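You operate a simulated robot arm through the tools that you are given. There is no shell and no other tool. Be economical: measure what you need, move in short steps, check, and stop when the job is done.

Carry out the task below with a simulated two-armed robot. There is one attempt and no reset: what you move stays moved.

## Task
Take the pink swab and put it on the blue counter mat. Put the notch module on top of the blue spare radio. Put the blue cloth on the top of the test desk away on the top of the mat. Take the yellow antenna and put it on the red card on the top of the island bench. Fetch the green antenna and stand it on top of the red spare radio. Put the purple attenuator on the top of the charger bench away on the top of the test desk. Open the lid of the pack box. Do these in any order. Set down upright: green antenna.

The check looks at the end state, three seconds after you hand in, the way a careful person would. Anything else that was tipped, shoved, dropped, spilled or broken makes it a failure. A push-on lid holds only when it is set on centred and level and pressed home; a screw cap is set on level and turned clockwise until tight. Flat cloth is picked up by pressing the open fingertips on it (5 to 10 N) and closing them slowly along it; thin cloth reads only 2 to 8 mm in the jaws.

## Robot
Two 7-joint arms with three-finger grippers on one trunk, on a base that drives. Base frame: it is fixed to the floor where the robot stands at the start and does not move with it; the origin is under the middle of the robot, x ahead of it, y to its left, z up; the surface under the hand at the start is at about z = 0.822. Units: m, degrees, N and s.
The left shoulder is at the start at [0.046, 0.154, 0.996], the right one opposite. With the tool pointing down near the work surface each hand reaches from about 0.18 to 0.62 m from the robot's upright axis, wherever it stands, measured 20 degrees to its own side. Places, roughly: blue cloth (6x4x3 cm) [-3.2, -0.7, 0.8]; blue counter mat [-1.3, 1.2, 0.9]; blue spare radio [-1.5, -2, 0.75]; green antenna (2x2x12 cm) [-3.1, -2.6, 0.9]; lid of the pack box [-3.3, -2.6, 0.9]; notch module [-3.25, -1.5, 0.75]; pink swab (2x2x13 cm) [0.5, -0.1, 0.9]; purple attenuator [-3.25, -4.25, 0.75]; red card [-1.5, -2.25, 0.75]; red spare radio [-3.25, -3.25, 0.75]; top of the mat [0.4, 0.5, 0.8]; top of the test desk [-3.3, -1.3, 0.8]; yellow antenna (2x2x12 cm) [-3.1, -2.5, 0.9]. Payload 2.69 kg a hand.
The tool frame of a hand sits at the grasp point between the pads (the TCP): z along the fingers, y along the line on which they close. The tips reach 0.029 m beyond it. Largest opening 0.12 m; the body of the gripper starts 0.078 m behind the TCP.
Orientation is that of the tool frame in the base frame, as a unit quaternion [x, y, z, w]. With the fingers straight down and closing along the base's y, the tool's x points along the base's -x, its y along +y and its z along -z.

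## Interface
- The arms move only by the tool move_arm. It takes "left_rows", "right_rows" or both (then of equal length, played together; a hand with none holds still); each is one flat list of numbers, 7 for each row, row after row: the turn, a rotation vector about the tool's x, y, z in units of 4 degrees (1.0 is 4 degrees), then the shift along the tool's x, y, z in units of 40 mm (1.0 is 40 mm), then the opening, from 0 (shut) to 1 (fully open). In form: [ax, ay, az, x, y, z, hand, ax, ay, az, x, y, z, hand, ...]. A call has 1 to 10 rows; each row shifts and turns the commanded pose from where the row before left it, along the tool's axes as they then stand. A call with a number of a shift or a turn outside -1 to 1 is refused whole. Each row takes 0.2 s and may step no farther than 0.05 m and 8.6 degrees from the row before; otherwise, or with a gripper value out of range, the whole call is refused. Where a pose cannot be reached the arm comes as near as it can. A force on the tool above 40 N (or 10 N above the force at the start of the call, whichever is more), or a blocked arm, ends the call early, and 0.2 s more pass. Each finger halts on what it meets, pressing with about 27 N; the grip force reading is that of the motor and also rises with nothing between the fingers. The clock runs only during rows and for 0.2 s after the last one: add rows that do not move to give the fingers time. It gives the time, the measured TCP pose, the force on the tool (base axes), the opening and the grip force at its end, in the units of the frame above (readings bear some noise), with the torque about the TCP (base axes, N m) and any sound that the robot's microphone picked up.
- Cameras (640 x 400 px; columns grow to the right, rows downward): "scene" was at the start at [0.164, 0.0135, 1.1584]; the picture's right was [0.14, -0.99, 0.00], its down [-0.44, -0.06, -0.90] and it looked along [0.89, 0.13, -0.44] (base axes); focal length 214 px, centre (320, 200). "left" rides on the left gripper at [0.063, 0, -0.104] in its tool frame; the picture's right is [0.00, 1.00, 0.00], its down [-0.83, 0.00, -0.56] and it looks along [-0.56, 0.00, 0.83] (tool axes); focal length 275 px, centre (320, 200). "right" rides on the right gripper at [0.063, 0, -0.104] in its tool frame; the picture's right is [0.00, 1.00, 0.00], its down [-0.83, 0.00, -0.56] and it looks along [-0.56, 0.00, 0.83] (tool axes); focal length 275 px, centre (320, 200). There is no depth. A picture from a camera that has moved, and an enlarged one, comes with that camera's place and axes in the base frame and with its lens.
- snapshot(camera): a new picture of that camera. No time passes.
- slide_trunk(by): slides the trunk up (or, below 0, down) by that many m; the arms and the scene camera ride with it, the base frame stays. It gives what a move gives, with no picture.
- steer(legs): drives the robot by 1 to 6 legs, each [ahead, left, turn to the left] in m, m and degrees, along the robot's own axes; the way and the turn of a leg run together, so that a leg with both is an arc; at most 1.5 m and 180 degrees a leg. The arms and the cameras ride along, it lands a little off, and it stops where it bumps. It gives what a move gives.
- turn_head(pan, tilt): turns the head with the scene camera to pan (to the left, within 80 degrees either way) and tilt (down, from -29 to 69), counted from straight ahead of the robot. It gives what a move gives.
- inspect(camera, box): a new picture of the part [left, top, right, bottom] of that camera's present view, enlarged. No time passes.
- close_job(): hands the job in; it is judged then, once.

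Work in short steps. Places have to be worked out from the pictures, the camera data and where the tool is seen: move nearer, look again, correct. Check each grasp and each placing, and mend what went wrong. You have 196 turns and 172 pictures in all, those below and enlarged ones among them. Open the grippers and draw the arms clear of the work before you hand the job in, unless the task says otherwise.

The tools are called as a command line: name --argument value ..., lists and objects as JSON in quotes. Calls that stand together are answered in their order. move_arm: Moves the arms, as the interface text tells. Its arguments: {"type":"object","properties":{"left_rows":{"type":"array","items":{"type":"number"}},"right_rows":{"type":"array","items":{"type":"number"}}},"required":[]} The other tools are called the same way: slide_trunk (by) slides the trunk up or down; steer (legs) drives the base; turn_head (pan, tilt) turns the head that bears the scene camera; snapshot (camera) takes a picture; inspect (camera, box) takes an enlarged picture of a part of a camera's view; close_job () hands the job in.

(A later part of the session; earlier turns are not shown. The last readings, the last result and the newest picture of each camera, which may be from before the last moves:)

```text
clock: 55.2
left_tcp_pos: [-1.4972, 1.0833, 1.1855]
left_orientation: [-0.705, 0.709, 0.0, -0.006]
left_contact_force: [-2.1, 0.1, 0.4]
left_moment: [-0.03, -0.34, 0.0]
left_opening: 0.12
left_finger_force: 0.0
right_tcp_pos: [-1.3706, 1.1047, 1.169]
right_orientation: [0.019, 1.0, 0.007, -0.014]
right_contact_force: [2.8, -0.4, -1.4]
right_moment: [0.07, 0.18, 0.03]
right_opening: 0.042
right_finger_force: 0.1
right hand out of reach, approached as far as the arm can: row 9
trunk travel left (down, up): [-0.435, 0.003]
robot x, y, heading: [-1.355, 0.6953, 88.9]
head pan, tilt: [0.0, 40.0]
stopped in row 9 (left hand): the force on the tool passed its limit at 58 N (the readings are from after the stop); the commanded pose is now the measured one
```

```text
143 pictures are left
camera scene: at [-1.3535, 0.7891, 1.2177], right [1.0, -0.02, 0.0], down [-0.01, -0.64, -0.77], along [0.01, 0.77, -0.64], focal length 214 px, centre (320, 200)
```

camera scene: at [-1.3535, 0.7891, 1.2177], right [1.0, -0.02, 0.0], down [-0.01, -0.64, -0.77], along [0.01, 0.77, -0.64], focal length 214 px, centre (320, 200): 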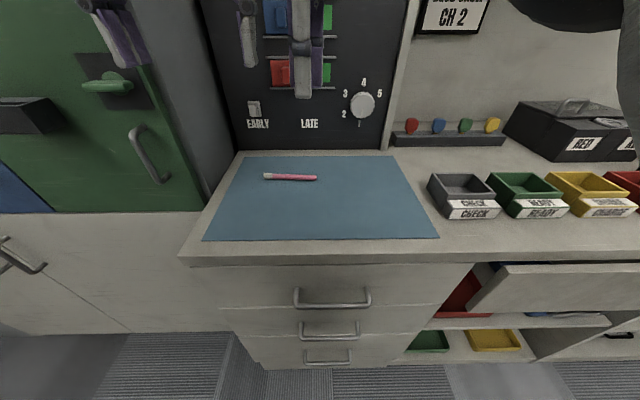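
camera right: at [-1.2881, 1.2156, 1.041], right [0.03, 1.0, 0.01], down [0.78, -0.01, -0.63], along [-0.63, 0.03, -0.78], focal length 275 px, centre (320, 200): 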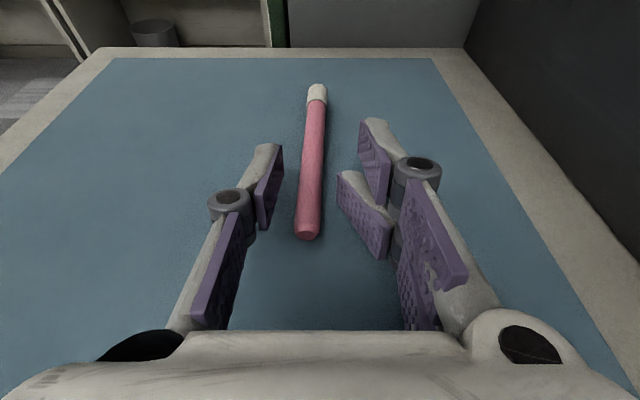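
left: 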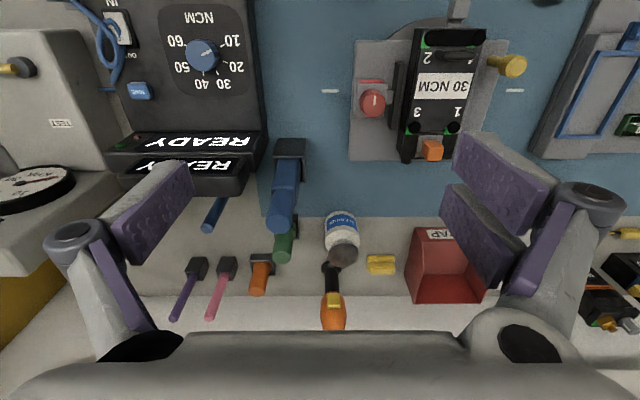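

Hands touched each other; swab is well placed. Move the right hand to its own side and turn it back −90° to standard yaw.

move_arm --right_rows '[0, 0, 0, -0.9, -0.5, 0, 0.35, 0, 0, 0, -0.9, -0.5, 0, 0.35, 0, 0, 0, -0.9, -0.5, 0, 0.35, 0, 0, 0, -0.9, -0.5, 0, 0.35, 0, 0, -1, 0, 0, 0, 0.35, 0, 0, -1, 0, 0, 0, 0.35, 0, 0, -1, 0, 0, 0, 0.35, 0, 0, -1, 0, 0, 0, 0.35, 0, 0, -1, 0, 0, 0, 0.35]'

move_arm --right_rows '[0, 0, -1, 0, 0, 0, 0.35, 0, 0, -1, 0, 0, 0, 0.35, 0, 0, -1, 0, 0, 0, 0.35, 0, 0, -1, 0, 0, 0, 0.35, 0, 0, -1, 0, 0, 0, 0.35, 0, 0, -1, 0, 0, 0, 0.35, 0, 0, -1, 0, 0, 0, 0.35, 0, 0, -1, 0, 0, 0, 0.35, 0, 0, -1, 0, 0, 0, 0.35, 0, 0, -1, 0, 0, 0, 0.35]'

move_arm --right_rows '[0, 0, -1, 0, 0, 0, 0.35, 0, 0, -1, 0, 0, 0, 0.35, 0, 0, -1, 0, 0, 0, 0.35, 0, 0, -1, 0, 0, 0, 0.35, 0, 0, -1, 0, 0, 0, 0.35, 0, 0, -1, 0, 0, 0, 0.35, 0, 0, -1, 0, 0, 0, 0.35, 0, 0, -0.5, 0, 0, 0, 0.35]'

steer --legs '[[-0.6, 0, 0], [0, 0, 90]]'

turn_head --pan 30 --tilt 15

snapshot --camera "scene"

```text
clock: 57.2
left_tcp_pos: [-1.4984, 1.0833, 1.1856]
left_orientation: [-0.705, 0.709, 0.0, -0.006]
left_contact_force: [-0.7, -1.2, 0.1]
left_moment: [0.0, -0.01, -0.02]
left_opening: 0.1198
left_finger_force: 0.0
right_tcp_pos: [-1.2312, 1.0181, 1.1641]
right_orientation: [-0.155, 0.988, 0.01, -0.013]
right_contact_force: [0.1, -0.3, 0.5]
right_moment: [0.0, -0.02, -0.02]
right_opening: 0.042
right_finger_force: 0.1
trunk travel left (down, up): [-0.435, 0.003]
robot x, y, heading: [-1.3634, 0.6905, 88.7]
head pan, tilt: [0.0, 40.0]
```

```text
clock: 59.4
left_tcp_pos: [-1.4974, 1.0823, 1.1859]
left_orientation: [-0.705, 0.709, 0.0, -0.006]
left_contact_force: [0.0, -0.2, 0.0]
left_moment: [0.0, 0.0, 0.01]
left_opening: 0.1199
left_finger_force: 0.0
right_tcp_pos: [-1.2301, 1.0194, 1.1652]
right_orientation: [-0.483, 0.875, 0.014, -0.008]
right_contact_force: [0.7, 0.1, 0.5]
right_moment: [0.0, -0.01, -0.02]
right_opening: 0.0419
right_finger_force: 0.0
trunk travel left (down, up): [-0.435, 0.003]
robot x, y, heading: [-1.3579, 0.6967, 89.0]
head pan, tilt: [0.0, 40.0]
```

```text
clock: 61.2
left_tcp_pos: [-1.4972, 1.0825, 1.1864]
left_orientation: [-0.705, 0.709, 0.0, -0.006]
left_contact_force: [-0.1, 0.3, 0.4]
left_moment: [0.01, 0.01, -0.01]
left_opening: 0.1199
left_finger_force: 0.0
right_tcp_pos: [-1.2297, 1.0175, 1.1639]
right_orientation: [-0.693, 0.721, 0.015, -0.006]
right_contact_force: [-0.7, -0.6, 0.5]
right_moment: [-0.01, 0.01, -0.01]
right_opening: 0.0419
right_finger_force: 0.1
trunk travel left (down, up): [-0.435, 0.003]
robot x, y, heading: [-1.3599, 0.6983, 89.1]
head pan, tilt: [0.0, 40.0]
```

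```text
clock: 68.3
left_tcp_pos: [-1.7576, -0.0203, 1.1856]
left_orientation: [1.0, -0.018, 0.005, 0.005]
left_contact_force: [-0.1, 1.7, 0.5]
left_moment: [0.01, 0.01, -0.01]
left_opening: 0.12
left_finger_force: 0.0
right_tcp_pos: [-1.6849, 0.2442, 1.1647]
right_orientation: [0.999, -0.035, -0.008, 0.015]
right_contact_force: [0.5, -0.1, -0.2]
right_moment: [-0.04, -0.01, 0.02]
right_opening: 0.0421
right_finger_force: 0.1
trunk travel left (down, up): [-0.435, 0.003]
robot x, y, heading: [-1.3677, 0.107, 177.3]
head pan, tilt: [0.0, 40.0]
```

```text
clock: 69.3
left_tcp_pos: [-1.7566, -0.0211, 1.1852]
left_orientation: [1.0, -0.018, 0.004, 0.005]
left_contact_force: [0.4, 0.2, 0.1]
left_moment: [0.02, -0.02, -0.01]
left_opening: 0.12
left_finger_force: 0.0
right_tcp_pos: [-1.685, 0.2433, 1.1655]
right_orientation: [0.999, -0.036, -0.008, 0.014]
right_contact_force: [0.3, 0.6, 1.0]
right_moment: [0.02, 0.03, 0.0]
right_opening: 0.0421
right_finger_force: 0.0
trunk travel left (down, up): [-0.435, 0.003]
robot x, y, heading: [-1.3684, 0.1064, 177.4]
head pan, tilt: [30.0, 15.0]
```

```text
142 pictures are left
camera scene: at [-1.4542, 0.0646, 1.2572], right [-0.46, 0.89, 0.0], down [0.23, 0.12, -0.97], along [-0.86, -0.44, -0.26], focal length 214 px, centre (320, 200)
```

scene: 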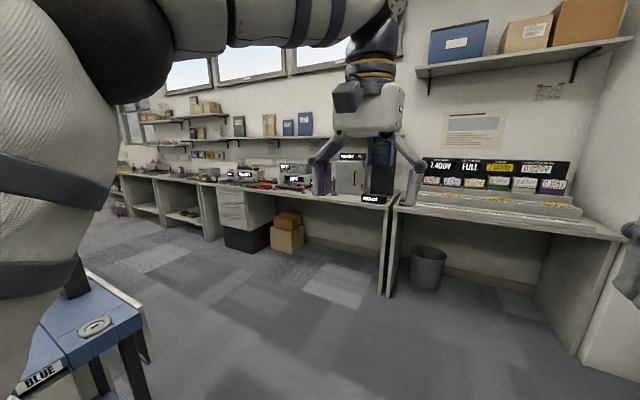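

The test desk is along the far wall. Driving to face it near the blue cloth.

steer --legs '[[0.9, 0, 2.5], [0, 0.8, 0]]'

turn_head --pan 0 --tilt 30

snapshot --camera "scene"

turn_head --pan 55 --tilt 25

snapshot --camera "scene"

```text
clock: 80.2
left_tcp_pos: [-2.6601, -0.8182, 1.1853]
left_orientation: [1.0, 0.005, 0.004, 0.004]
left_contact_force: [0.3, 0.2, 0.5]
left_moment: [0.01, 0.01, 0.01]
left_opening: 0.1198
left_finger_force: 0.1
right_tcp_pos: [-2.6, -0.5484, 1.165]
right_orientation: [1.0, -0.012, -0.007, 0.015]
right_contact_force: [-0.3, -0.4, -0.1]
right_moment: [-0.01, 0.0, -0.03]
right_opening: 0.0418
right_finger_force: 0.0
trunk travel left (down, up): [-0.435, 0.003]
robot x, y, heading: [-2.2755, -0.6705, 180.2]
head pan, tilt: [30.0, 15.0]
```

```text
clock: 81.2
left_tcp_pos: [-2.6612, -0.8172, 1.1855]
left_orientation: [1.0, 0.005, 0.004, 0.004]
left_contact_force: [0.1, -0.6, 0.6]
left_moment: [-0.05, -0.04, 0.02]
left_opening: 0.12
left_finger_force: 0.0
right_tcp_pos: [-2.6005, -0.5489, 1.164]
right_orientation: [1.0, -0.013, -0.007, 0.015]
right_contact_force: [-0.3, -0.2, 0.2]
right_moment: [-0.05, -0.02, 0.0]
right_opening: 0.0421
right_finger_force: 0.1
trunk travel left (down, up): [-0.435, 0.003]
robot x, y, heading: [-2.2779, -0.6723, 179.7]
head pan, tilt: [0.0, 30.0]
```

```text
141 pictures are left
camera scene: at [-2.3709, -0.6712, 1.2331], right [0.0, 1.0, 0.0], down [0.5, 0.0, -0.87], along [-0.87, 0.0, -0.5], focal length 214 px, centre (320, 200)
```

scene: 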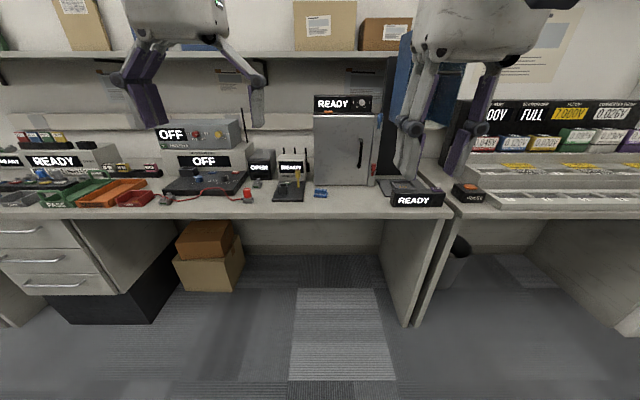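

```text
clock: 82.4
left_tcp_pos: [-2.6606, -0.8169, 1.1863]
left_orientation: [1.0, 0.005, 0.004, 0.004]
left_contact_force: [0.7, -0.6, 0.1]
left_moment: [-0.01, -0.03, -0.04]
left_opening: 0.12
left_finger_force: 0.2
right_tcp_pos: [-2.6016, -0.5501, 1.1641]
right_orientation: [1.0, -0.012, -0.007, 0.015]
right_contact_force: [0.2, -0.3, 0.3]
right_moment: [0.0, 0.03, 0.0]
right_opening: 0.042
right_finger_force: 0.1
trunk travel left (down, up): [-0.435, 0.003]
robot x, y, heading: [-2.2768, -0.673, 180.0]
head pan, tilt: [55.0, 25.0]
```

```text
140 pictures are left
camera scene: at [-2.3335, -0.7466, 1.241], right [-0.82, 0.58, 0.0], down [0.24, 0.35, -0.91], along [-0.52, -0.74, -0.42], focal length 214 px, centre (320, 200)
```

scene: 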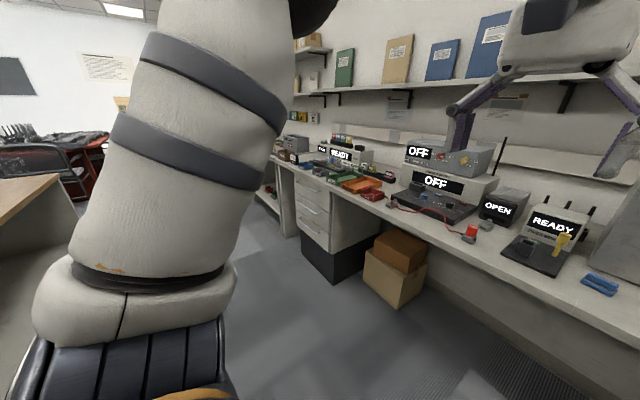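

Blue cloth is the small blue bundle at about [-3.13, -0.67] in front of the fridge box. Approach so that it's in front of the left hand.

steer --legs '[[0.36, -0.14, 0]]'

turn_head --pan 10 --tilt 35

snapshot --camera "scene"

snapshot --camera "left"

```text
clock: 84.8
left_tcp_pos: [-3.0234, -0.6768, 1.1853]
left_orientation: [1.0, 0.007, 0.004, 0.004]
left_contact_force: [-0.4, 0.1, 0.3]
left_moment: [-0.06, -0.01, 0.02]
left_opening: 0.12
left_finger_force: 0.0
right_tcp_pos: [-2.9629, -0.4085, 1.1659]
right_orientation: [1.0, -0.01, -0.007, 0.015]
right_contact_force: [0.0, 0.3, -0.4]
right_moment: [-0.01, 0.0, 0.03]
right_opening: 0.0419
right_finger_force: 0.1
trunk travel left (down, up): [-0.435, 0.003]
robot x, y, heading: [-2.6391, -0.5317, -180.1]
head pan, tilt: [55.0, 25.0]
```

```text
clock: 86.0
left_tcp_pos: [-3.0241, -0.6774, 1.1848]
left_orientation: [1.0, 0.006, 0.005, 0.004]
left_contact_force: [0.0, -0.3, -0.2]
left_moment: [0.03, -0.01, 0.0]
left_opening: 0.1199
left_finger_force: 0.0
right_tcp_pos: [-2.9639, -0.4104, 1.166]
right_orientation: [1.0, -0.01, -0.007, 0.015]
right_contact_force: [-0.4, 0.6, -0.3]
right_moment: [-0.02, -0.02, 0.01]
right_opening: 0.0418
right_finger_force: 0.1
trunk travel left (down, up): [-0.435, 0.003]
robot x, y, heading: [-2.6398, -0.53, -179.9]
head pan, tilt: [10.0, 35.0]
```

```text
139 pictures are left
camera scene: at [-2.73, -0.5462, 1.2253], right [-0.18, 0.98, 0.0], down [0.56, 0.1, -0.82], along [-0.81, -0.14, -0.57], focal length 214 px, centre (320, 200)
```

scene: 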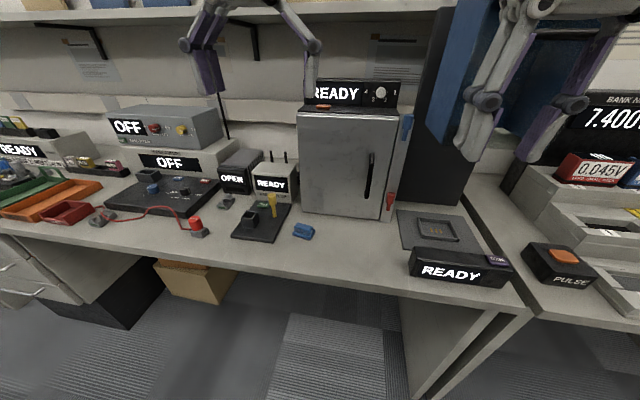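

```text
138 pictures are left
camera left: at [-2.9615, -0.6756, 1.29], right [0.01, -1.0, 0.01], down [-0.84, 0.0, 0.55], along [-0.55, -0.01, -0.84], focal length 275 px, centre (320, 200)
```

left: 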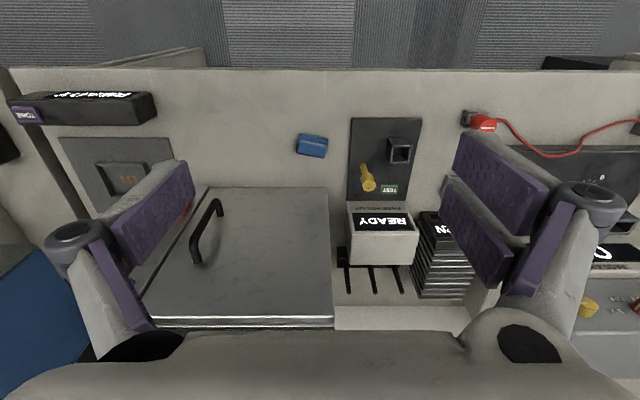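

Cloth located at [-3.155, -0.667] on desk z≈0.80 (both cameras agree). Lower the trunk back and close in a bit.

slide_trunk --by -0.07

steer --legs '[[0.05, 0, 0]]'

snapshot --camera "left"

```text
clock: 87.0
left_tcp_pos: [-3.0227, -0.6781, 1.1156]
left_orientation: [1.0, 0.007, 0.003, 0.004]
left_contact_force: [-0.2, -0.4, 0.6]
left_moment: [0.01, 0.04, -0.01]
left_opening: 0.1197
left_finger_force: 0.0
right_tcp_pos: [-2.9638, -0.4086, 1.0948]
right_orientation: [1.0, -0.012, -0.008, 0.015]
right_contact_force: [0.7, -0.3, 0.0]
right_moment: [-0.01, 0.05, 0.04]
right_opening: 0.042
right_finger_force: 0.1
trunk travel left (down, up): [-0.365, 0.073]
robot x, y, heading: [-2.6415, -0.5304, -180.2]
head pan, tilt: [10.0, 35.0]
```

```text
clock: 88.0
left_tcp_pos: [-3.0738, -0.6769, 1.1151]
left_orientation: [1.0, 0.006, 0.005, 0.004]
left_contact_force: [-0.5, -0.5, 0.1]
left_moment: [-0.01, -0.08, 0.04]
left_opening: 0.1201
left_finger_force: 0.0
right_tcp_pos: [-3.0145, -0.4096, 1.0947]
right_orientation: [1.0, -0.011, -0.007, 0.015]
right_contact_force: [-0.4, -0.1, -0.1]
right_moment: [0.02, -0.05, 0.0]
right_opening: 0.0423
right_finger_force: 0.1
trunk travel left (down, up): [-0.365, 0.073]
robot x, y, heading: [-2.6915, -0.5291, -180.0]
head pan, tilt: [10.0, 35.0]
```

```text
137 pictures are left
camera left: at [-3.0124, -0.6755, 1.2195], right [0.01, -1.0, 0.01], down [-0.84, 0.0, 0.55], along [-0.55, -0.01, -0.84], focal length 275 px, centre (320, 200)
```

left: 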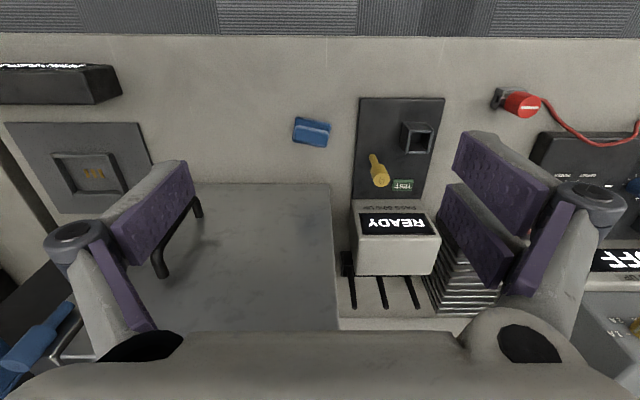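

Cloth at [-3.153,-0.668]. Moving above it with 8 cm opening to stay clear of the TEST panel.

move_arm --left_rows '[0, 0, 0, -1, -0.11, 0, 0.67, 0, 0, 0, -1, -0.11, 0, 0.67, 0, 0, 0, 0, 0, 1, 0.67, 0, 0, 0, 0, 0, 1, 0.67, 0, 0, 0, 0, 0, 1, 0.67, 0, 0, 0, 0, 0, 1, 0.67, 0, 0, 0, 0, 0, 0.5, 0.67, 0, 0, 0, 0, 0, 0, 0.67]'

snapshot --camera "left"

```text
clock: 89.8
left_tcp_pos: [-3.1515, -0.6712, 0.9352]
left_orientation: [1.0, 0.007, 0.004, 0.005]
left_contact_force: [1.4, 0.9, 0.3]
left_moment: [0.0, -0.04, 0.01]
left_opening: 0.08
left_finger_force: 0.0
right_tcp_pos: [-3.0141, -0.4098, 1.0955]
right_orientation: [1.0, -0.011, -0.007, 0.016]
right_contact_force: [-0.2, -0.7, -0.3]
right_moment: [0.0, 0.01, 0.03]
right_opening: 0.0421
right_finger_force: 0.0
trunk travel left (down, up): [-0.365, 0.073]
robot x, y, heading: [-2.6891, -0.5285, -179.8]
head pan, tilt: [10.0, 35.0]
```

```text
136 pictures are left
camera left: at [-3.0894, -0.6693, 1.0394], right [0.01, -1.0, 0.01], down [-0.84, 0.0, 0.55], along [-0.55, -0.01, -0.84], focal length 275 px, centre (320, 200)
```

left: 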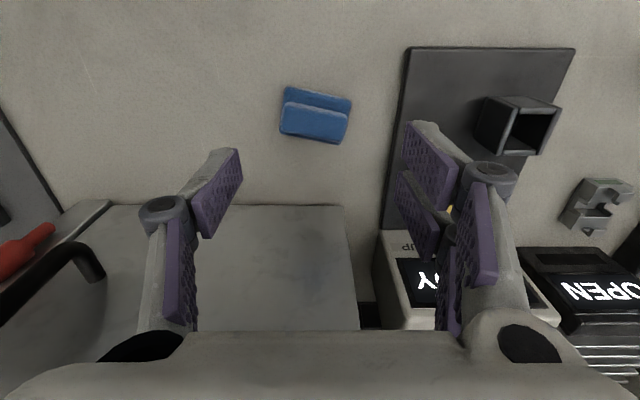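

Aligned on the folded cloth. Lowering 9.5 cm.

move_arm --left_rows '[0, 0, 0, 0, -0.1, 0.8, 0.67, 0, 0, 0, 0, 0, 0.8, 0.67, 0, 0, 0, 0, 0, 0.5, 0.67, 0, 0, 0, 0, 0, 0.25, 0.67, 0, 0, 0, 0, 0, 0, 0.67]'

snapshot --camera "left"

```text
clock: 91.0
left_tcp_pos: [-3.1511, -0.6702, 0.8394]
left_orientation: [1.0, 0.006, 0.005, 0.004]
left_contact_force: [0.1, -0.5, 0.4]
left_moment: [-0.01, -0.01, 0.02]
left_opening: 0.0804
left_finger_force: 0.1
right_tcp_pos: [-3.0119, -0.409, 1.0946]
right_orientation: [1.0, -0.011, -0.006, 0.015]
right_contact_force: [-0.7, -0.1, 0.9]
right_moment: [-0.01, 0.01, -0.01]
right_opening: 0.042
right_finger_force: 0.1
trunk travel left (down, up): [-0.365, 0.073]
robot x, y, heading: [-2.6897, -0.5299, -180.0]
head pan, tilt: [10.0, 35.0]
```

```text
135 pictures are left
camera left: at [-3.0885, -0.6671, 0.9445], right [0.01, -1.0, 0.01], down [-0.84, 0.0, 0.55], along [-0.55, -0.01, -0.84], focal length 275 px, centre (320, 200)
```

left: 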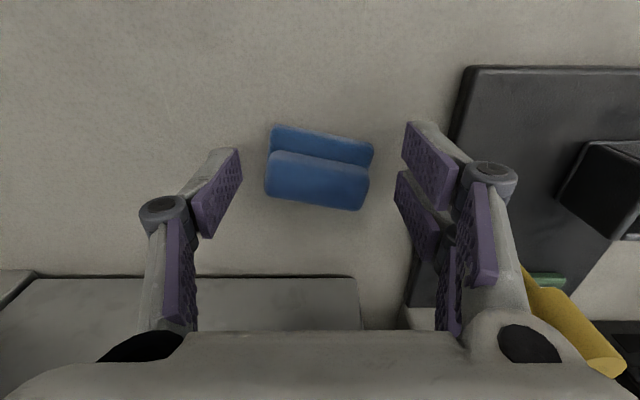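

Cloth sits centrally between the fingers. Lower 7 mm and close.

move_arm --left_rows '[0, 0, 0, 0, 0, 0.17, 0.67, 0, 0, 0, 0, 0, 0, 0.5, 0, 0, 0, 0, 0, 0, 0.4, 0, 0, 0, 0, 0, 0, 0.25, 0, 0, 0, 0, 0, 0, 0.1, 0, 0, 0, 0, 0, 0, 0.0, 0, 0, 0, 0, 0, 0, 0.0]'

move_arm --left_rows '[0, 0, 0, 0, 0, -0.7, 0, 0, 0, 0, 0, 0, -1, 0, 0, 0, 0, 0, 0, 0, 0]'

snapshot --camera "left"

```text
clock: 92.6
left_tcp_pos: [-3.1487, -0.67, 0.8344]
left_orientation: [1.0, 0.006, 0.004, 0.004]
left_contact_force: [-0.1, -0.1, 0.5]
left_moment: [-0.02, -0.02, -0.05]
left_opening: 0.059
left_finger_force: 27.2
right_tcp_pos: [-3.0129, -0.4088, 1.0929]
right_orientation: [1.0, -0.011, -0.007, 0.015]
right_contact_force: [0.6, -0.4, 1.0]
right_moment: [0.02, 0.03, 0.01]
right_opening: 0.0421
right_finger_force: 0.0
trunk travel left (down, up): [-0.365, 0.073]
robot x, y, heading: [-2.6876, -0.5329, -179.9]
head pan, tilt: [10.0, 35.0]
```

```text
clock: 93.4
left_tcp_pos: [-3.15, -0.6694, 0.9013]
left_orientation: [1.0, 0.007, 0.004, 0.004]
left_contact_force: [0.4, -0.1, -0.7]
left_moment: [-0.02, 0.0, 0.0]
left_opening: 0.0586
left_finger_force: 26.9
right_tcp_pos: [-3.0128, -0.4087, 1.0956]
right_orientation: [1.0, -0.012, -0.007, 0.015]
right_contact_force: [-0.5, 0.3, -0.1]
right_moment: [-0.01, -0.01, 0.0]
right_opening: 0.0418
right_finger_force: 0.0
trunk travel left (down, up): [-0.365, 0.073]
robot x, y, heading: [-2.6892, -0.5312, -180.1]
head pan, tilt: [10.0, 35.0]
```

```text
134 pictures are left
camera left: at [-3.0886, -0.6677, 1.0065], right [0.01, -1.0, 0.01], down [-0.84, 0.0, 0.55], along [-0.55, -0.01, -0.84], focal length 275 px, centre (320, 200)
```

left: 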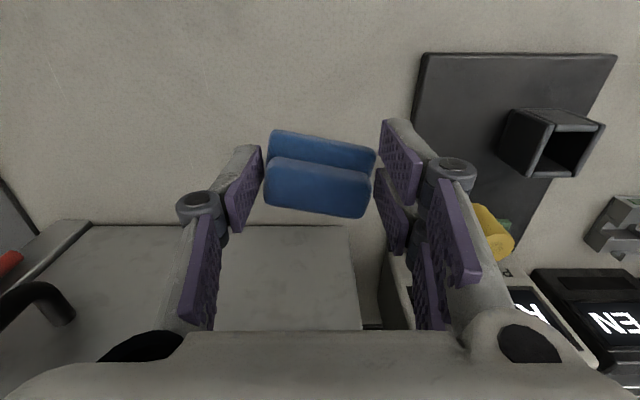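

Cloth held. Raising and retracting the left hand, then backing off and sidestepping toward the notch module.

move_arm --left_rows '[0, 0, 0, 0, 0, -1, 0, 0, 0, 0, 0, 0, -1, 0, 0, 0, 0, 0, 0, -1, 0, 0, 0, 0, 0, 0, -1, 0, 0, 0, 0, 0, 0, -1, 0, 0, 0, 0, 1, 0.1, 0, 0, 0, 0, 0, 1, 0.1, 0, 0, 0, 0, 0, 0, 0, 0, 0]'

steer --legs '[[-0.3, 0, 0], [0, 1.1, 0]]'

turn_head --pan -5 --tilt 30

snapshot --camera "scene"

```text
clock: 95.2
left_tcp_pos: [-3.0712, -0.6732, 1.104]
left_orientation: [1.0, 0.007, 0.004, 0.005]
left_contact_force: [-1.1, -0.4, -0.8]
left_moment: [-0.03, 0.0, -0.01]
left_opening: 0.0586
left_finger_force: 26.8
right_tcp_pos: [-3.0135, -0.4097, 1.0943]
right_orientation: [1.0, -0.011, -0.008, 0.015]
right_contact_force: [-0.2, -0.9, -0.3]
right_moment: [-0.03, 0.0, -0.01]
right_opening: 0.042
right_finger_force: 0.2
trunk travel left (down, up): [-0.365, 0.073]
robot x, y, heading: [-2.6939, -0.5354, -180.1]
head pan, tilt: [10.0, 35.0]
```

```text
clock: 105.5
left_tcp_pos: [-2.7898, -1.7674, 1.1043]
left_orientation: [1.0, 0.0, 0.004, 0.004]
left_contact_force: [-0.5, 0.6, -0.1]
left_moment: [0.01, -0.03, 0.01]
left_opening: 0.0574
left_finger_force: 27.0
right_tcp_pos: [-2.7279, -1.5055, 1.0937]
right_orientation: [1.0, -0.018, -0.007, 0.014]
right_contact_force: [0.2, -0.1, -0.2]
right_moment: [0.0, -0.02, 0.02]
right_opening: 0.0417
right_finger_force: 0.1
trunk travel left (down, up): [-0.365, 0.073]
robot x, y, heading: [-2.4034, -1.6305, 179.3]
head pan, tilt: [10.0, 35.0]
```

```text
clock: 106.3
left_tcp_pos: [-2.7892, -1.7661, 1.1043]
left_orientation: [1.0, -0.001, 0.005, 0.004]
left_contact_force: [-0.5, 0.5, -0.7]
left_moment: [0.0, -0.01, 0.02]
left_opening: 0.0574
left_finger_force: 26.5
right_tcp_pos: [-2.7264, -1.5043, 1.0945]
right_orientation: [1.0, -0.018, -0.006, 0.015]
right_contact_force: [1.0, 0.0, 0.1]
right_moment: [-0.03, -0.01, 0.01]
right_opening: 0.0419
right_finger_force: 0.1
trunk travel left (down, up): [-0.365, 0.073]
robot x, y, heading: [-2.408, -1.6323, 179.4]
head pan, tilt: [-5.0, 30.0]
```

```text
133 pictures are left
camera scene: at [-2.562, -1.6207, 1.1524], right [0.1, 0.99, 0.0], down [0.5, -0.05, -0.87], along [-0.86, 0.09, -0.5], focal length 214 px, centre (320, 200)
```

scene: 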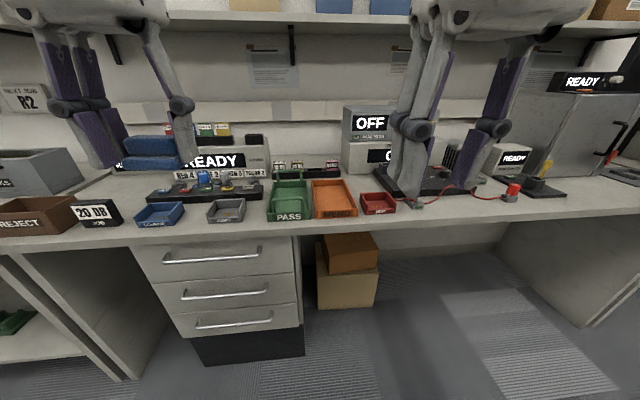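

Inspecting the middle of the desk to identify the notch module.

inspect --camera "scene" --box '[120, 110, 400, 240]'

```text
2.29 times, centred on (260, 175) of scene
camera zoom: at [-2.562, -1.6207, 1.1524], right [0.1, 0.99, 0.0], down [0.5, -0.05, -0.87], along [-0.86, 0.09, -0.5], focal length 490 px, centre (457, 257)
```

zoom: 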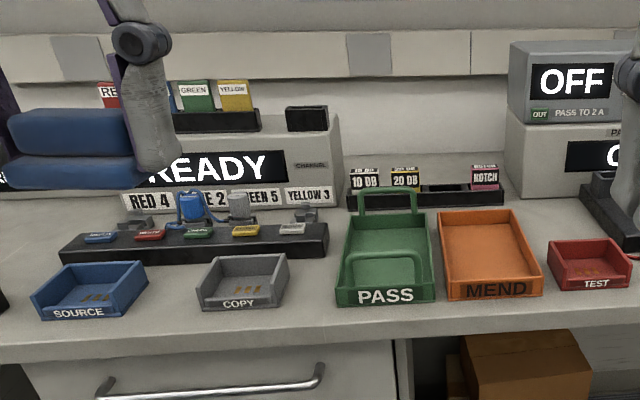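

The NOTCH module (pink label) is the rightmost in the black rack at about [-3.23,-1.51,0.82]. Driving closer.

steer --legs '[[0.35, 0, 0.5]]'

snapshot --camera "right"

snapshot --camera "scene"

```text
clock: 108.6
left_tcp_pos: [-3.1375, -1.7685, 1.1029]
left_orientation: [1.0, 0.003, 0.005, 0.004]
left_contact_force: [-0.4, 0.5, 0.0]
left_moment: [0.01, -0.02, 0.06]
left_opening: 0.057
left_finger_force: 27.2
right_tcp_pos: [-3.076, -1.5038, 1.094]
right_orientation: [1.0, -0.014, -0.007, 0.015]
right_contact_force: [0.0, -0.7, 0.5]
right_moment: [0.0, -0.04, -0.03]
right_opening: 0.0418
right_finger_force: 0.1
trunk travel left (down, up): [-0.365, 0.073]
robot x, y, heading: [-2.7557, -1.6291, 179.6]
head pan, tilt: [-5.0, 30.0]
```

```text
131 pictures are left
camera right: at [-3.0114, -1.5023, 1.1978], right [-0.02, -1.0, 0.03], down [-0.82, 0.04, 0.57], along [-0.57, -0.01, -0.82], focal length 275 px, centre (320, 200)
```

right: 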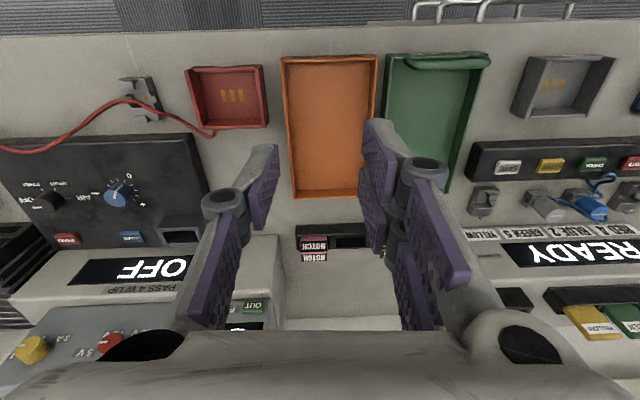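

```text
130 pictures are left
camera scene: at [-2.9112, -1.6185, 1.1524], right [0.09, 1.0, 0.0], down [0.5, -0.05, -0.87], along [-0.86, 0.08, -0.5], focal length 214 px, centre (320, 200)
```

scene: 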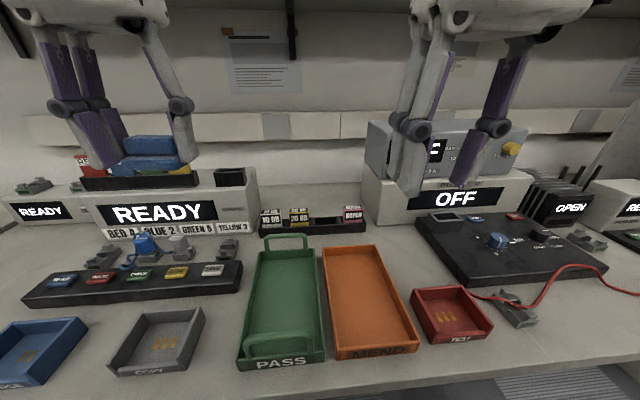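

Notch triangulates to about [-3.355,-1.492,0.842], close beside the OFF box. Zooming to plan the grasp.

inspect --camera "right" --box '[250, 190, 410, 290]'

inspect --camera "scene" --box '[240, 150, 400, 250]'

```text
4.00 times, centred on (330, 240) of right
camera zoom: at [-3.0114, -1.5023, 1.1978], right [-0.02, -1.0, 0.03], down [-0.82, 0.04, 0.57], along [-0.57, -0.01, -0.82], focal length 1101 px, centre (280, 40)
```

zoom: 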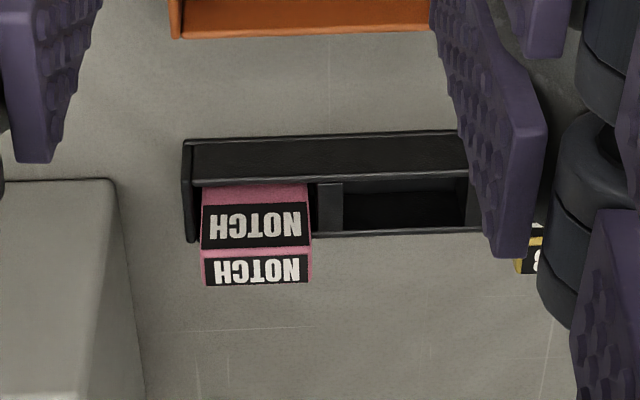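

```text
4.00 times, centred on (320, 200) of scene
camera zoom: at [-2.9112, -1.6185, 1.1524], right [0.09, 1.0, 0.0], down [0.5, -0.05, -0.87], along [-0.86, 0.08, -0.5], focal length 858 px, centre (320, 200)
```

zoom: 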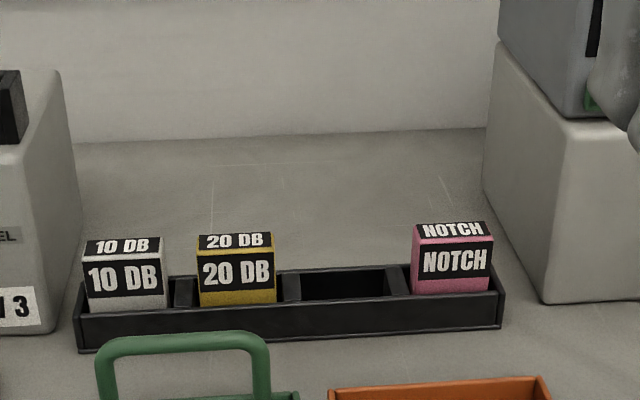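

Module: x≈-3.356..-3.378, y≈-1.492, top z≈0.861. I'll grip it front-to-back (2.2 cm) to avoid the OFF box: drive 5 cm closer and yaw the hand +90°.

steer --legs '[[0.05, 0, 0]]'

move_arm --right_rows '[0.43, 0, 0, 0, 0, 0, 0.5, 0, 0, 1, 0, 0, 0, 0.5, 0, 0, 1, 0, 0, 0, 0.5, 0, 0, 1, 0, 0, 0, 0.5, 0, 0, 1, 0, 0, 0, 0.5, 0, 0, 1, 0, 0, 0, 0.5, 0, 0, 1, 0, 0, 0, 0.5, 0, 0, 1, 0, 0, 0, 0.5, 0, 0, 1, 0, 0, 0, 0.5, 0, 0, 1, 0, 0, 0, 0.5]'

move_arm --right_rows '[0, 0, 1, 0, 0, 0, 0.5, 0, 0, 1, 0, 0, 0, 0.5, 0, 0, 1, 0, 0, 0, 0.5, 0, 0, 1, 0, 0, 0, 0.5, 0, 0, 1, 0, 0, 0, 0.5, 0, 0, 1, 0, 0, 0, 0.5, 0, 0, 1, 0, 0, 0, 0.5, 0, 0, 1, 0, 0, 0, 0.5, 0, 0, 1, 0, 0, 0, 0.5, 0, 0, 1, 0, 0, 0, 0.5]'

move_arm --right_rows '[0, 0, 1, 0, 0, 0, 0.5, 0, 0, 1, 0, 0, 0, 0.5, 0, 0, 1, 0, 0, 0, 0.5, 0, 0, 0.5, 0, 0, 0, 0.5, 0, 0, 0, 0, 1, 0.8, 0.5, 0, 0, 0, 0, 1, 0.8, 0.5, 0, 0, 0, 0, 1, 0.8, 0.5, 0, 0, 0, 0, 1, 0.8, 0.5, 0, 0, 0, 0, 0, 0, 0.5]'

snapshot --camera "right"

```text
clock: 109.5
left_tcp_pos: [-3.1886, -1.7667, 1.1031]
left_orientation: [1.0, 0.002, 0.005, 0.005]
left_contact_force: [-0.7, 0.1, -0.5]
left_moment: [0.01, -0.05, 0.02]
left_opening: 0.0571
left_finger_force: 27.0
right_tcp_pos: [-3.1274, -1.5028, 1.0941]
right_orientation: [1.0, -0.015, -0.007, 0.015]
right_contact_force: [-1.1, 0.5, 0.2]
right_moment: [0.02, -0.05, 0.01]
right_opening: 0.0418
right_finger_force: 0.0
trunk travel left (down, up): [-0.365, 0.073]
robot x, y, heading: [-2.8044, -1.629, 179.8]
head pan, tilt: [-5.0, 30.0]
```

```text
clock: 111.7
left_tcp_pos: [-3.187, -1.7661, 1.1048]
left_orientation: [1.0, 0.003, 0.004, 0.005]
left_contact_force: [-0.5, 0.3, -0.4]
left_moment: [0.0, -0.03, 0.02]
left_opening: 0.0564
left_finger_force: 26.9
right_tcp_pos: [-3.1249, -1.5038, 1.0951]
right_orientation: [0.946, -0.323, -0.007, 0.002]
right_contact_force: [-0.2, 0.1, -0.8]
right_moment: [-0.02, 0.01, -0.03]
right_opening: 0.0601
right_finger_force: 0.0
trunk travel left (down, up): [-0.365, 0.073]
robot x, y, heading: [-2.8039, -1.6268, 179.6]
head pan, tilt: [-5.0, 30.0]
```

```text
clock: 113.9
left_tcp_pos: [-3.1878, -1.7655, 1.104]
left_orientation: [1.0, 0.002, 0.004, 0.005]
left_contact_force: [-1.1, -0.3, -1.0]
left_moment: [0.02, 0.0, 0.02]
left_opening: 0.0564
left_finger_force: 27.2
right_tcp_pos: [-3.125, -1.5031, 1.095]
right_orientation: [0.778, -0.628, -0.005, 0.004]
right_contact_force: [0.5, 0.6, 0.2]
right_moment: [-0.01, -0.02, -0.03]
right_opening: 0.0601
right_finger_force: 0.0
trunk travel left (down, up): [-0.365, 0.073]
robot x, y, heading: [-2.8048, -1.6252, 179.6]
head pan, tilt: [-5.0, 30.0]
```

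```text
refused: row 5 steps farther than a row can; nothing moved
```

```text
127 pictures are left
camera right: at [-3.1094, -1.5652, 1.1987], right [-0.98, -0.22, 0.01], down [-0.17, 0.81, 0.56], along [-0.13, 0.54, -0.83], focal length 275 px, centre (320, 200)
```

right: 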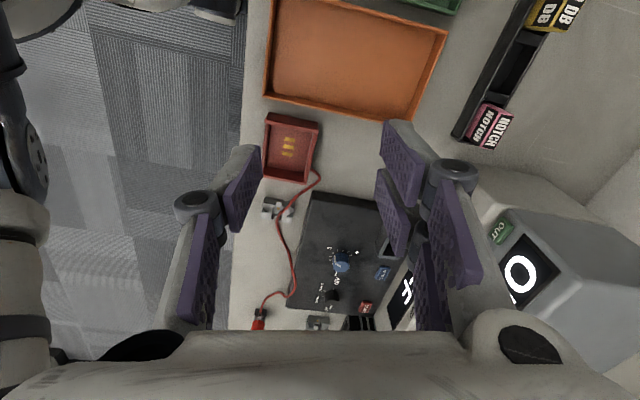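

Finish the yaw (3.2 units) and move forward-down toward above the module.

move_arm --right_rows '[0, 0, 1, 0, 0, 0, 0.5, 0, 0, 1, 0, 0, 0, 0.5, 0, 0, 1, 0, 0, 0, 0.5, 0, 0, 0.2, -0.27, 0, 0, 0.5, 0, 0, 0, 0, 0.9, 0.4, 0.5, 0, 0, 0, 0, 0.9, 0.4, 0.5, 0, 0, 0, 0, 0.9, 0.4, 0.5, 0, 0, 0, 0, 0.9, 0.4, 0.5, 0, 0, 0, 0, 0.9, 0.4, 0.5, 0, 0, 0, 0, 0, 0, 0.5]'

snapshot --camera "right"

```text
clock: 116.1
left_tcp_pos: [-3.1866, -1.7643, 1.1047]
left_orientation: [1.0, 0.002, 0.004, 0.004]
left_contact_force: [0.0, 0.3, 0.4]
left_moment: [-0.01, 0.04, 0.01]
left_opening: 0.0562
left_finger_force: 26.9
right_tcp_pos: [-3.3083, -1.4913, 1.0185]
right_orientation: [-0.704, 0.71, 0.006, -0.006]
right_contact_force: [-0.3, 0.1, 0.3]
right_moment: [-0.01, 0.0, -0.03]
right_opening: 0.06
right_finger_force: 0.0
trunk travel left (down, up): [-0.365, 0.073]
robot x, y, heading: [-2.8042, -1.6283, 179.5]
head pan, tilt: [-5.0, 30.0]
```

```text
126 pictures are left
camera right: at [-3.3058, -1.5554, 1.1221], right [-1.0, 0.0, 0.02], down [0.01, 0.83, 0.56], along [-0.01, 0.56, -0.83], focal length 275 px, centre (320, 200)
```

right: 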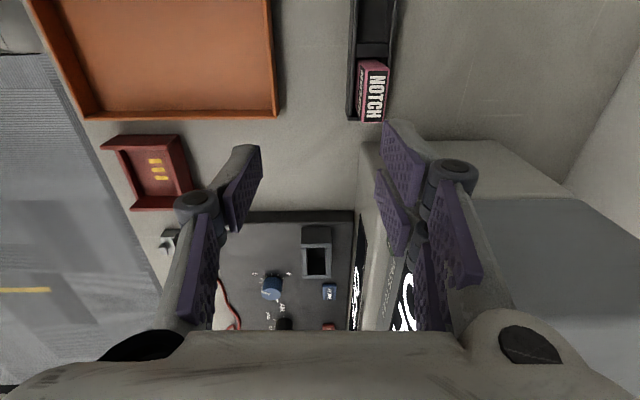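

Module top at [-3.363,-1.492]; OFF box side is at y≈-1.425, clear. Moving over and halfway down.

move_arm --right_rows '[0.25, 0, 0, 0, 0.75, 0.4, 0.5, 0, 0, 0, 0, 0.65, 0.4, 0.5, 0, 0, 0, 0, 0, 0.8, 0.5, 0, 0, 0, 0, 0, 0.6, 0.5, 0, 0, 0, 0, 0, 0, 0.5]'

snapshot --camera "right"

```text
clock: 117.3
left_tcp_pos: [-3.1862, -1.7661, 1.1042]
left_orientation: [1.0, 0.003, 0.005, 0.004]
left_contact_force: [-0.4, -1.0, -0.4]
left_moment: [-0.01, -0.01, 0.0]
left_opening: 0.0561
left_finger_force: 26.7
right_tcp_pos: [-3.3632, -1.4898, 0.9298]
right_orientation: [-0.704, 0.71, 0.0, 0.001]
right_contact_force: [-0.3, 0.9, 0.1]
right_moment: [-0.02, -0.01, 0.0]
right_opening: 0.0602
right_finger_force: 0.0
trunk travel left (down, up): [-0.365, 0.073]
robot x, y, heading: [-2.806, -1.6294, 179.6]
head pan, tilt: [-5.0, 30.0]
```

```text
125 pictures are left
camera right: at [-3.3632, -1.5541, 1.0337], right [-1.0, 0.0, 0.0], down [0.0, 0.83, 0.56], along [0.0, 0.56, -0.83], focal length 275 px, centre (320, 200)
```

right: 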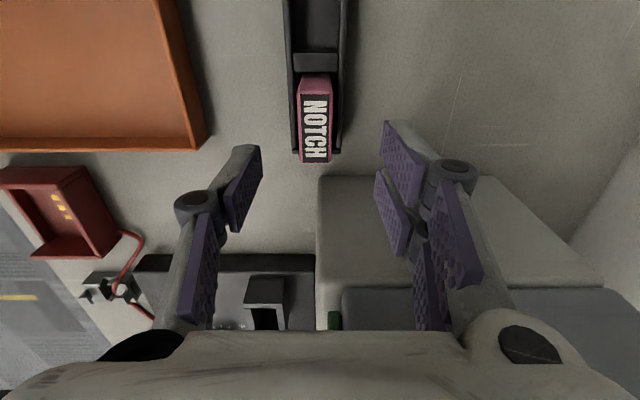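

Centred within 3 mm. Lower to z≈0.866 and close.

move_arm --right_rows '[0, 0, 0, 0.08, -0.07, 0.8, 0.5, 0, 0, 0, 0, 0, 0.8, 0.5, 0, 0, 0, 0, 0, 0, 0.3, 0, 0, 0, 0, 0, 0, 0.1, 0, 0, 0, 0, 0, 0, 0, 0, 0, 0, 0, 0, 0, 0]'

snapshot --camera "right"

```text
clock: 118.7
left_tcp_pos: [-3.1862, -1.7658, 1.1031]
left_orientation: [1.0, 0.003, 0.005, 0.004]
left_contact_force: [-0.4, -0.8, -0.2]
left_moment: [0.01, 0.03, 0.0]
left_opening: 0.0561
left_finger_force: 26.9
right_tcp_pos: [-3.3618, -1.4937, 0.8669]
right_orientation: [-0.704, 0.71, -0.001, 0.001]
right_contact_force: [-0.7, 0.3, 0.0]
right_moment: [0.01, 0.02, 0.0]
right_opening: 0.0215
right_finger_force: 27.0
trunk travel left (down, up): [-0.365, 0.073]
robot x, y, heading: [-2.805, -1.6285, 179.5]
head pan, tilt: [-5.0, 30.0]
```

```text
124 pictures are left
camera right: at [-3.3603, -1.5572, 0.9719], right [-1.0, 0.0, 0.0], down [0.0, 0.83, 0.56], along [0.0, 0.56, -0.83], focal length 275 px, centre (320, 200)
```

right: 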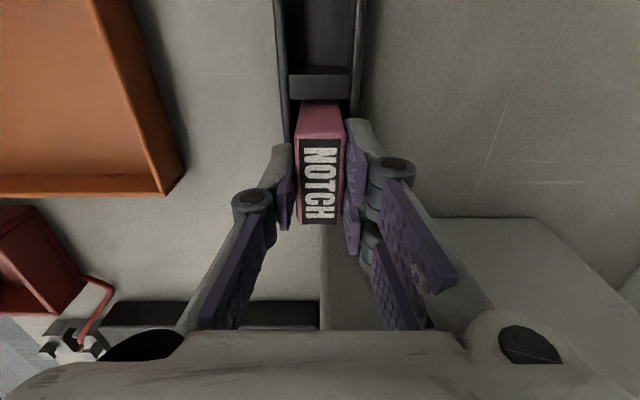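

Gripped at 21.5 mm. Lift straight up in slow steps and check.

move_arm --right_rows '[0, 0, 0, 0, 0, -0.5, 0, 0, 0, 0, 0, 0, -0.7, 0, 0, 0, 0, 0, 0, -1, 0, 0, 0, 0, 0, 0, -1, 0, 0, 0, 0, 0, -0.5, -0.9, 0, 0, 0, 0, 0, -1, -0.6, 0, 0, 0, 0, 0, -1, -0.3, 0, 0, 0, 0, 0, -1, 0, 0, 0, 0, 0, 0, 0, 0, 0]'

snapshot --camera "right"

```text
clock: 120.7
left_tcp_pos: [-3.1862, -1.7667, 1.1025]
left_orientation: [1.0, 0.003, 0.005, 0.004]
left_contact_force: [0.0, 0.4, -0.4]
left_moment: [0.02, -0.06, 0.0]
left_opening: 0.0559
left_finger_force: 26.8
right_tcp_pos: [-3.2926, -1.4946, 1.0589]
right_orientation: [-0.704, 0.711, -0.002, 0.001]
right_contact_force: [0.2, -0.8, -1.6]
right_moment: [0.0, -0.03, 0.0]
right_opening: 0.0213
right_finger_force: 27.1
right hand out of reach, approached as far as the arm can: row 7, 8
trunk travel left (down, up): [-0.365, 0.073]
robot x, y, heading: [-2.8075, -1.6272, 179.7]
head pan, tilt: [-5.0, 30.0]
```

```text
123 pictures are left
camera right: at [-3.2923, -1.5573, 1.1634], right [-1.0, 0.0, 0.0], down [0.0, 0.83, 0.56], along [0.0, 0.56, -0.83], focal length 275 px, centre (320, 200)
```

right: 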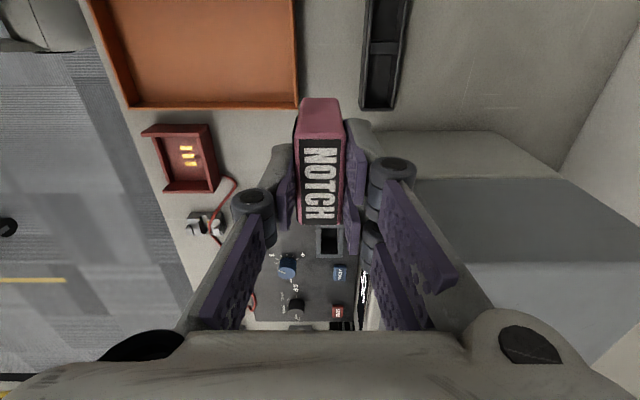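

Notch module in hand. Retract, back off 0.35 m, and turn to face the island (+x) to look.

move_arm --right_rows '[0, 0, 0, 0, -1, 0, 0, 0, 0, 0, 0, -1, 0, 0, 0, 0, 0, 0, -1, 0, 0, 0, 0, 0, 0, -1, 0, 0]'

steer --legs '[[-0.4, 0, 0], [0, 0, -90]]'

turn_head --pan -50 --tilt 25

snapshot --camera "scene"

```text
clock: 121.7
left_tcp_pos: [-3.1869, -1.7662, 1.1036]
left_orientation: [1.0, 0.003, 0.005, 0.004]
left_contact_force: [0.7, 0.1, -0.2]
left_moment: [-0.03, 0.02, 0.01]
left_opening: 0.0557
left_finger_force: 27.1
right_tcp_pos: [-3.291, -1.493, 1.0595]
right_orientation: [-0.704, 0.71, -0.002, 0.001]
right_contact_force: [1.0, -0.2, -0.6]
right_moment: [-0.03, 0.01, 0.0]
right_opening: 0.0215
right_finger_force: 27.0
right hand out of reach, approached as far as the arm can: row 1, 2, 3, 4
trunk travel left (down, up): [-0.365, 0.073]
robot x, y, heading: [-2.8015, -1.6251, 179.4]
head pan, tilt: [-5.0, 30.0]
```

```text
clock: 128.0
left_tcp_pos: [-2.5377, -1.2443, 1.1034]
left_orientation: [-0.702, 0.712, 0.0, -0.006]
left_contact_force: [0.4, 0.2, -0.3]
left_moment: [-0.01, 0.0, 0.02]
left_opening: 0.0551
left_finger_force: 27.3
right_tcp_pos: [-2.2631, -1.1441, 1.0599]
right_orientation: [0.014, 1.0, -0.002, 0.0]
right_contact_force: [-0.3, 0.4, -1.2]
right_moment: [0.0, 0.05, -0.01]
right_opening: 0.0217
right_finger_force: 26.7
trunk travel left (down, up): [-0.365, 0.073]
robot x, y, heading: [-2.4077, -1.6317, 88.8]
head pan, tilt: [-5.0, 30.0]
```

```text
clock: 129.1
left_tcp_pos: [-2.5372, -1.2441, 1.1027]
left_orientation: [-0.702, 0.712, 0.001, -0.006]
left_contact_force: [0.7, -0.4, -0.5]
left_moment: [-0.01, 0.02, 0.02]
left_opening: 0.0552
left_finger_force: 27.0
right_tcp_pos: [-2.2632, -1.1441, 1.0594]
right_orientation: [0.014, 1.0, -0.002, 0.0]
right_contact_force: [0.6, 0.5, -0.4]
right_moment: [0.0, 0.0, 0.0]
right_opening: 0.0217
right_finger_force: 27.1
trunk travel left (down, up): [-0.365, 0.073]
robot x, y, heading: [-2.4081, -1.6305, 88.4]
head pan, tilt: [-50.0, 25.0]
```

```text
122 pictures are left
camera scene: at [-2.3289, -1.5024, 1.1604], right [0.62, -0.78, 0.0], down [-0.33, -0.26, -0.91], along [0.71, 0.57, -0.42], focal length 214 px, centre (320, 200)
```

scene: 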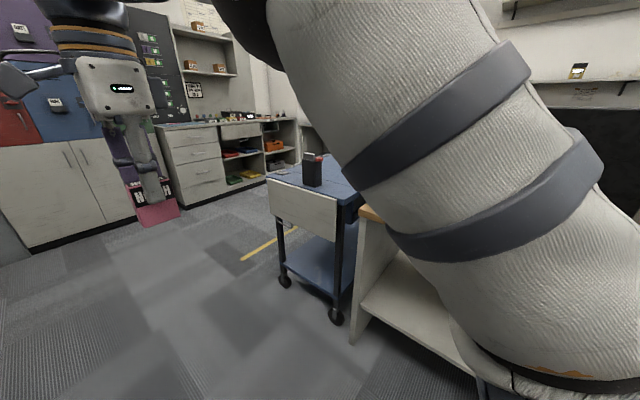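

Blue cart and the wooden-top island are ahead-right. Turn the remaining 90° and look straight.

steer --legs '[[0, 0, -88]]'

turn_head --pan -10 --tilt 30

snapshot --camera "scene"

```text
clock: 133.2
left_tcp_pos: [-2.0269, -1.4794, 1.1034]
left_orientation: [-0.019, 1.0, 0.004, -0.004]
left_contact_force: [0.3, -0.2, -0.7]
left_moment: [-0.01, -0.02, 0.0]
left_opening: 0.0547
left_finger_force: 27.6
right_tcp_pos: [-1.912, -1.7489, 1.0596]
right_orientation: [0.698, 0.716, -0.001, -0.001]
right_contact_force: [0.8, -0.6, -1.0]
right_moment: [0.01, -0.01, 0.0]
right_opening: 0.0217
right_finger_force: 26.7
trunk travel left (down, up): [-0.365, 0.073]
robot x, y, heading: [-2.406, -1.63, 1.4]
head pan, tilt: [-50.0, 25.0]
```

```text
clock: 134.3
left_tcp_pos: [-2.0285, -1.4795, 1.1037]
left_orientation: [-0.019, 1.0, 0.004, -0.004]
left_contact_force: [-0.5, -1.3, -0.3]
left_moment: [0.04, -0.02, 0.02]
left_opening: 0.055
left_finger_force: 26.9
right_tcp_pos: [-1.9127, -1.7483, 1.0594]
right_orientation: [0.698, 0.716, -0.001, -0.001]
right_contact_force: [-0.4, -0.4, -0.7]
right_moment: [-0.02, -0.01, 0.0]
right_opening: 0.0214
right_finger_force: 26.6
trunk travel left (down, up): [-0.365, 0.073]
robot x, y, heading: [-2.4046, -1.6309, 1.4]
head pan, tilt: [-10.0, 30.0]
```

```text
121 pictures are left
camera scene: at [-2.2434, -1.6413, 1.1524], right [-0.15, -0.99, 0.0], down [-0.49, 0.07, -0.87], along [0.86, -0.13, -0.5], focal length 214 px, centre (320, 200)
```

scene: 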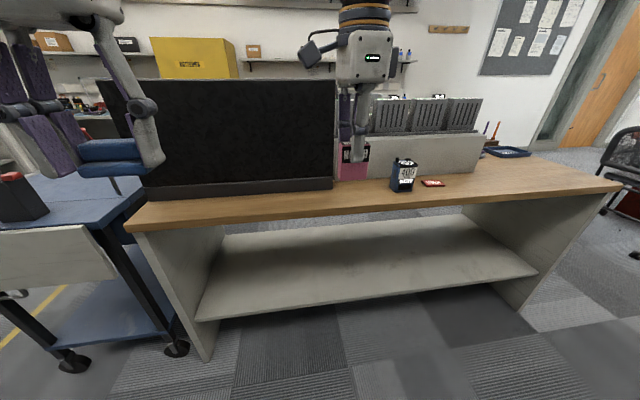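

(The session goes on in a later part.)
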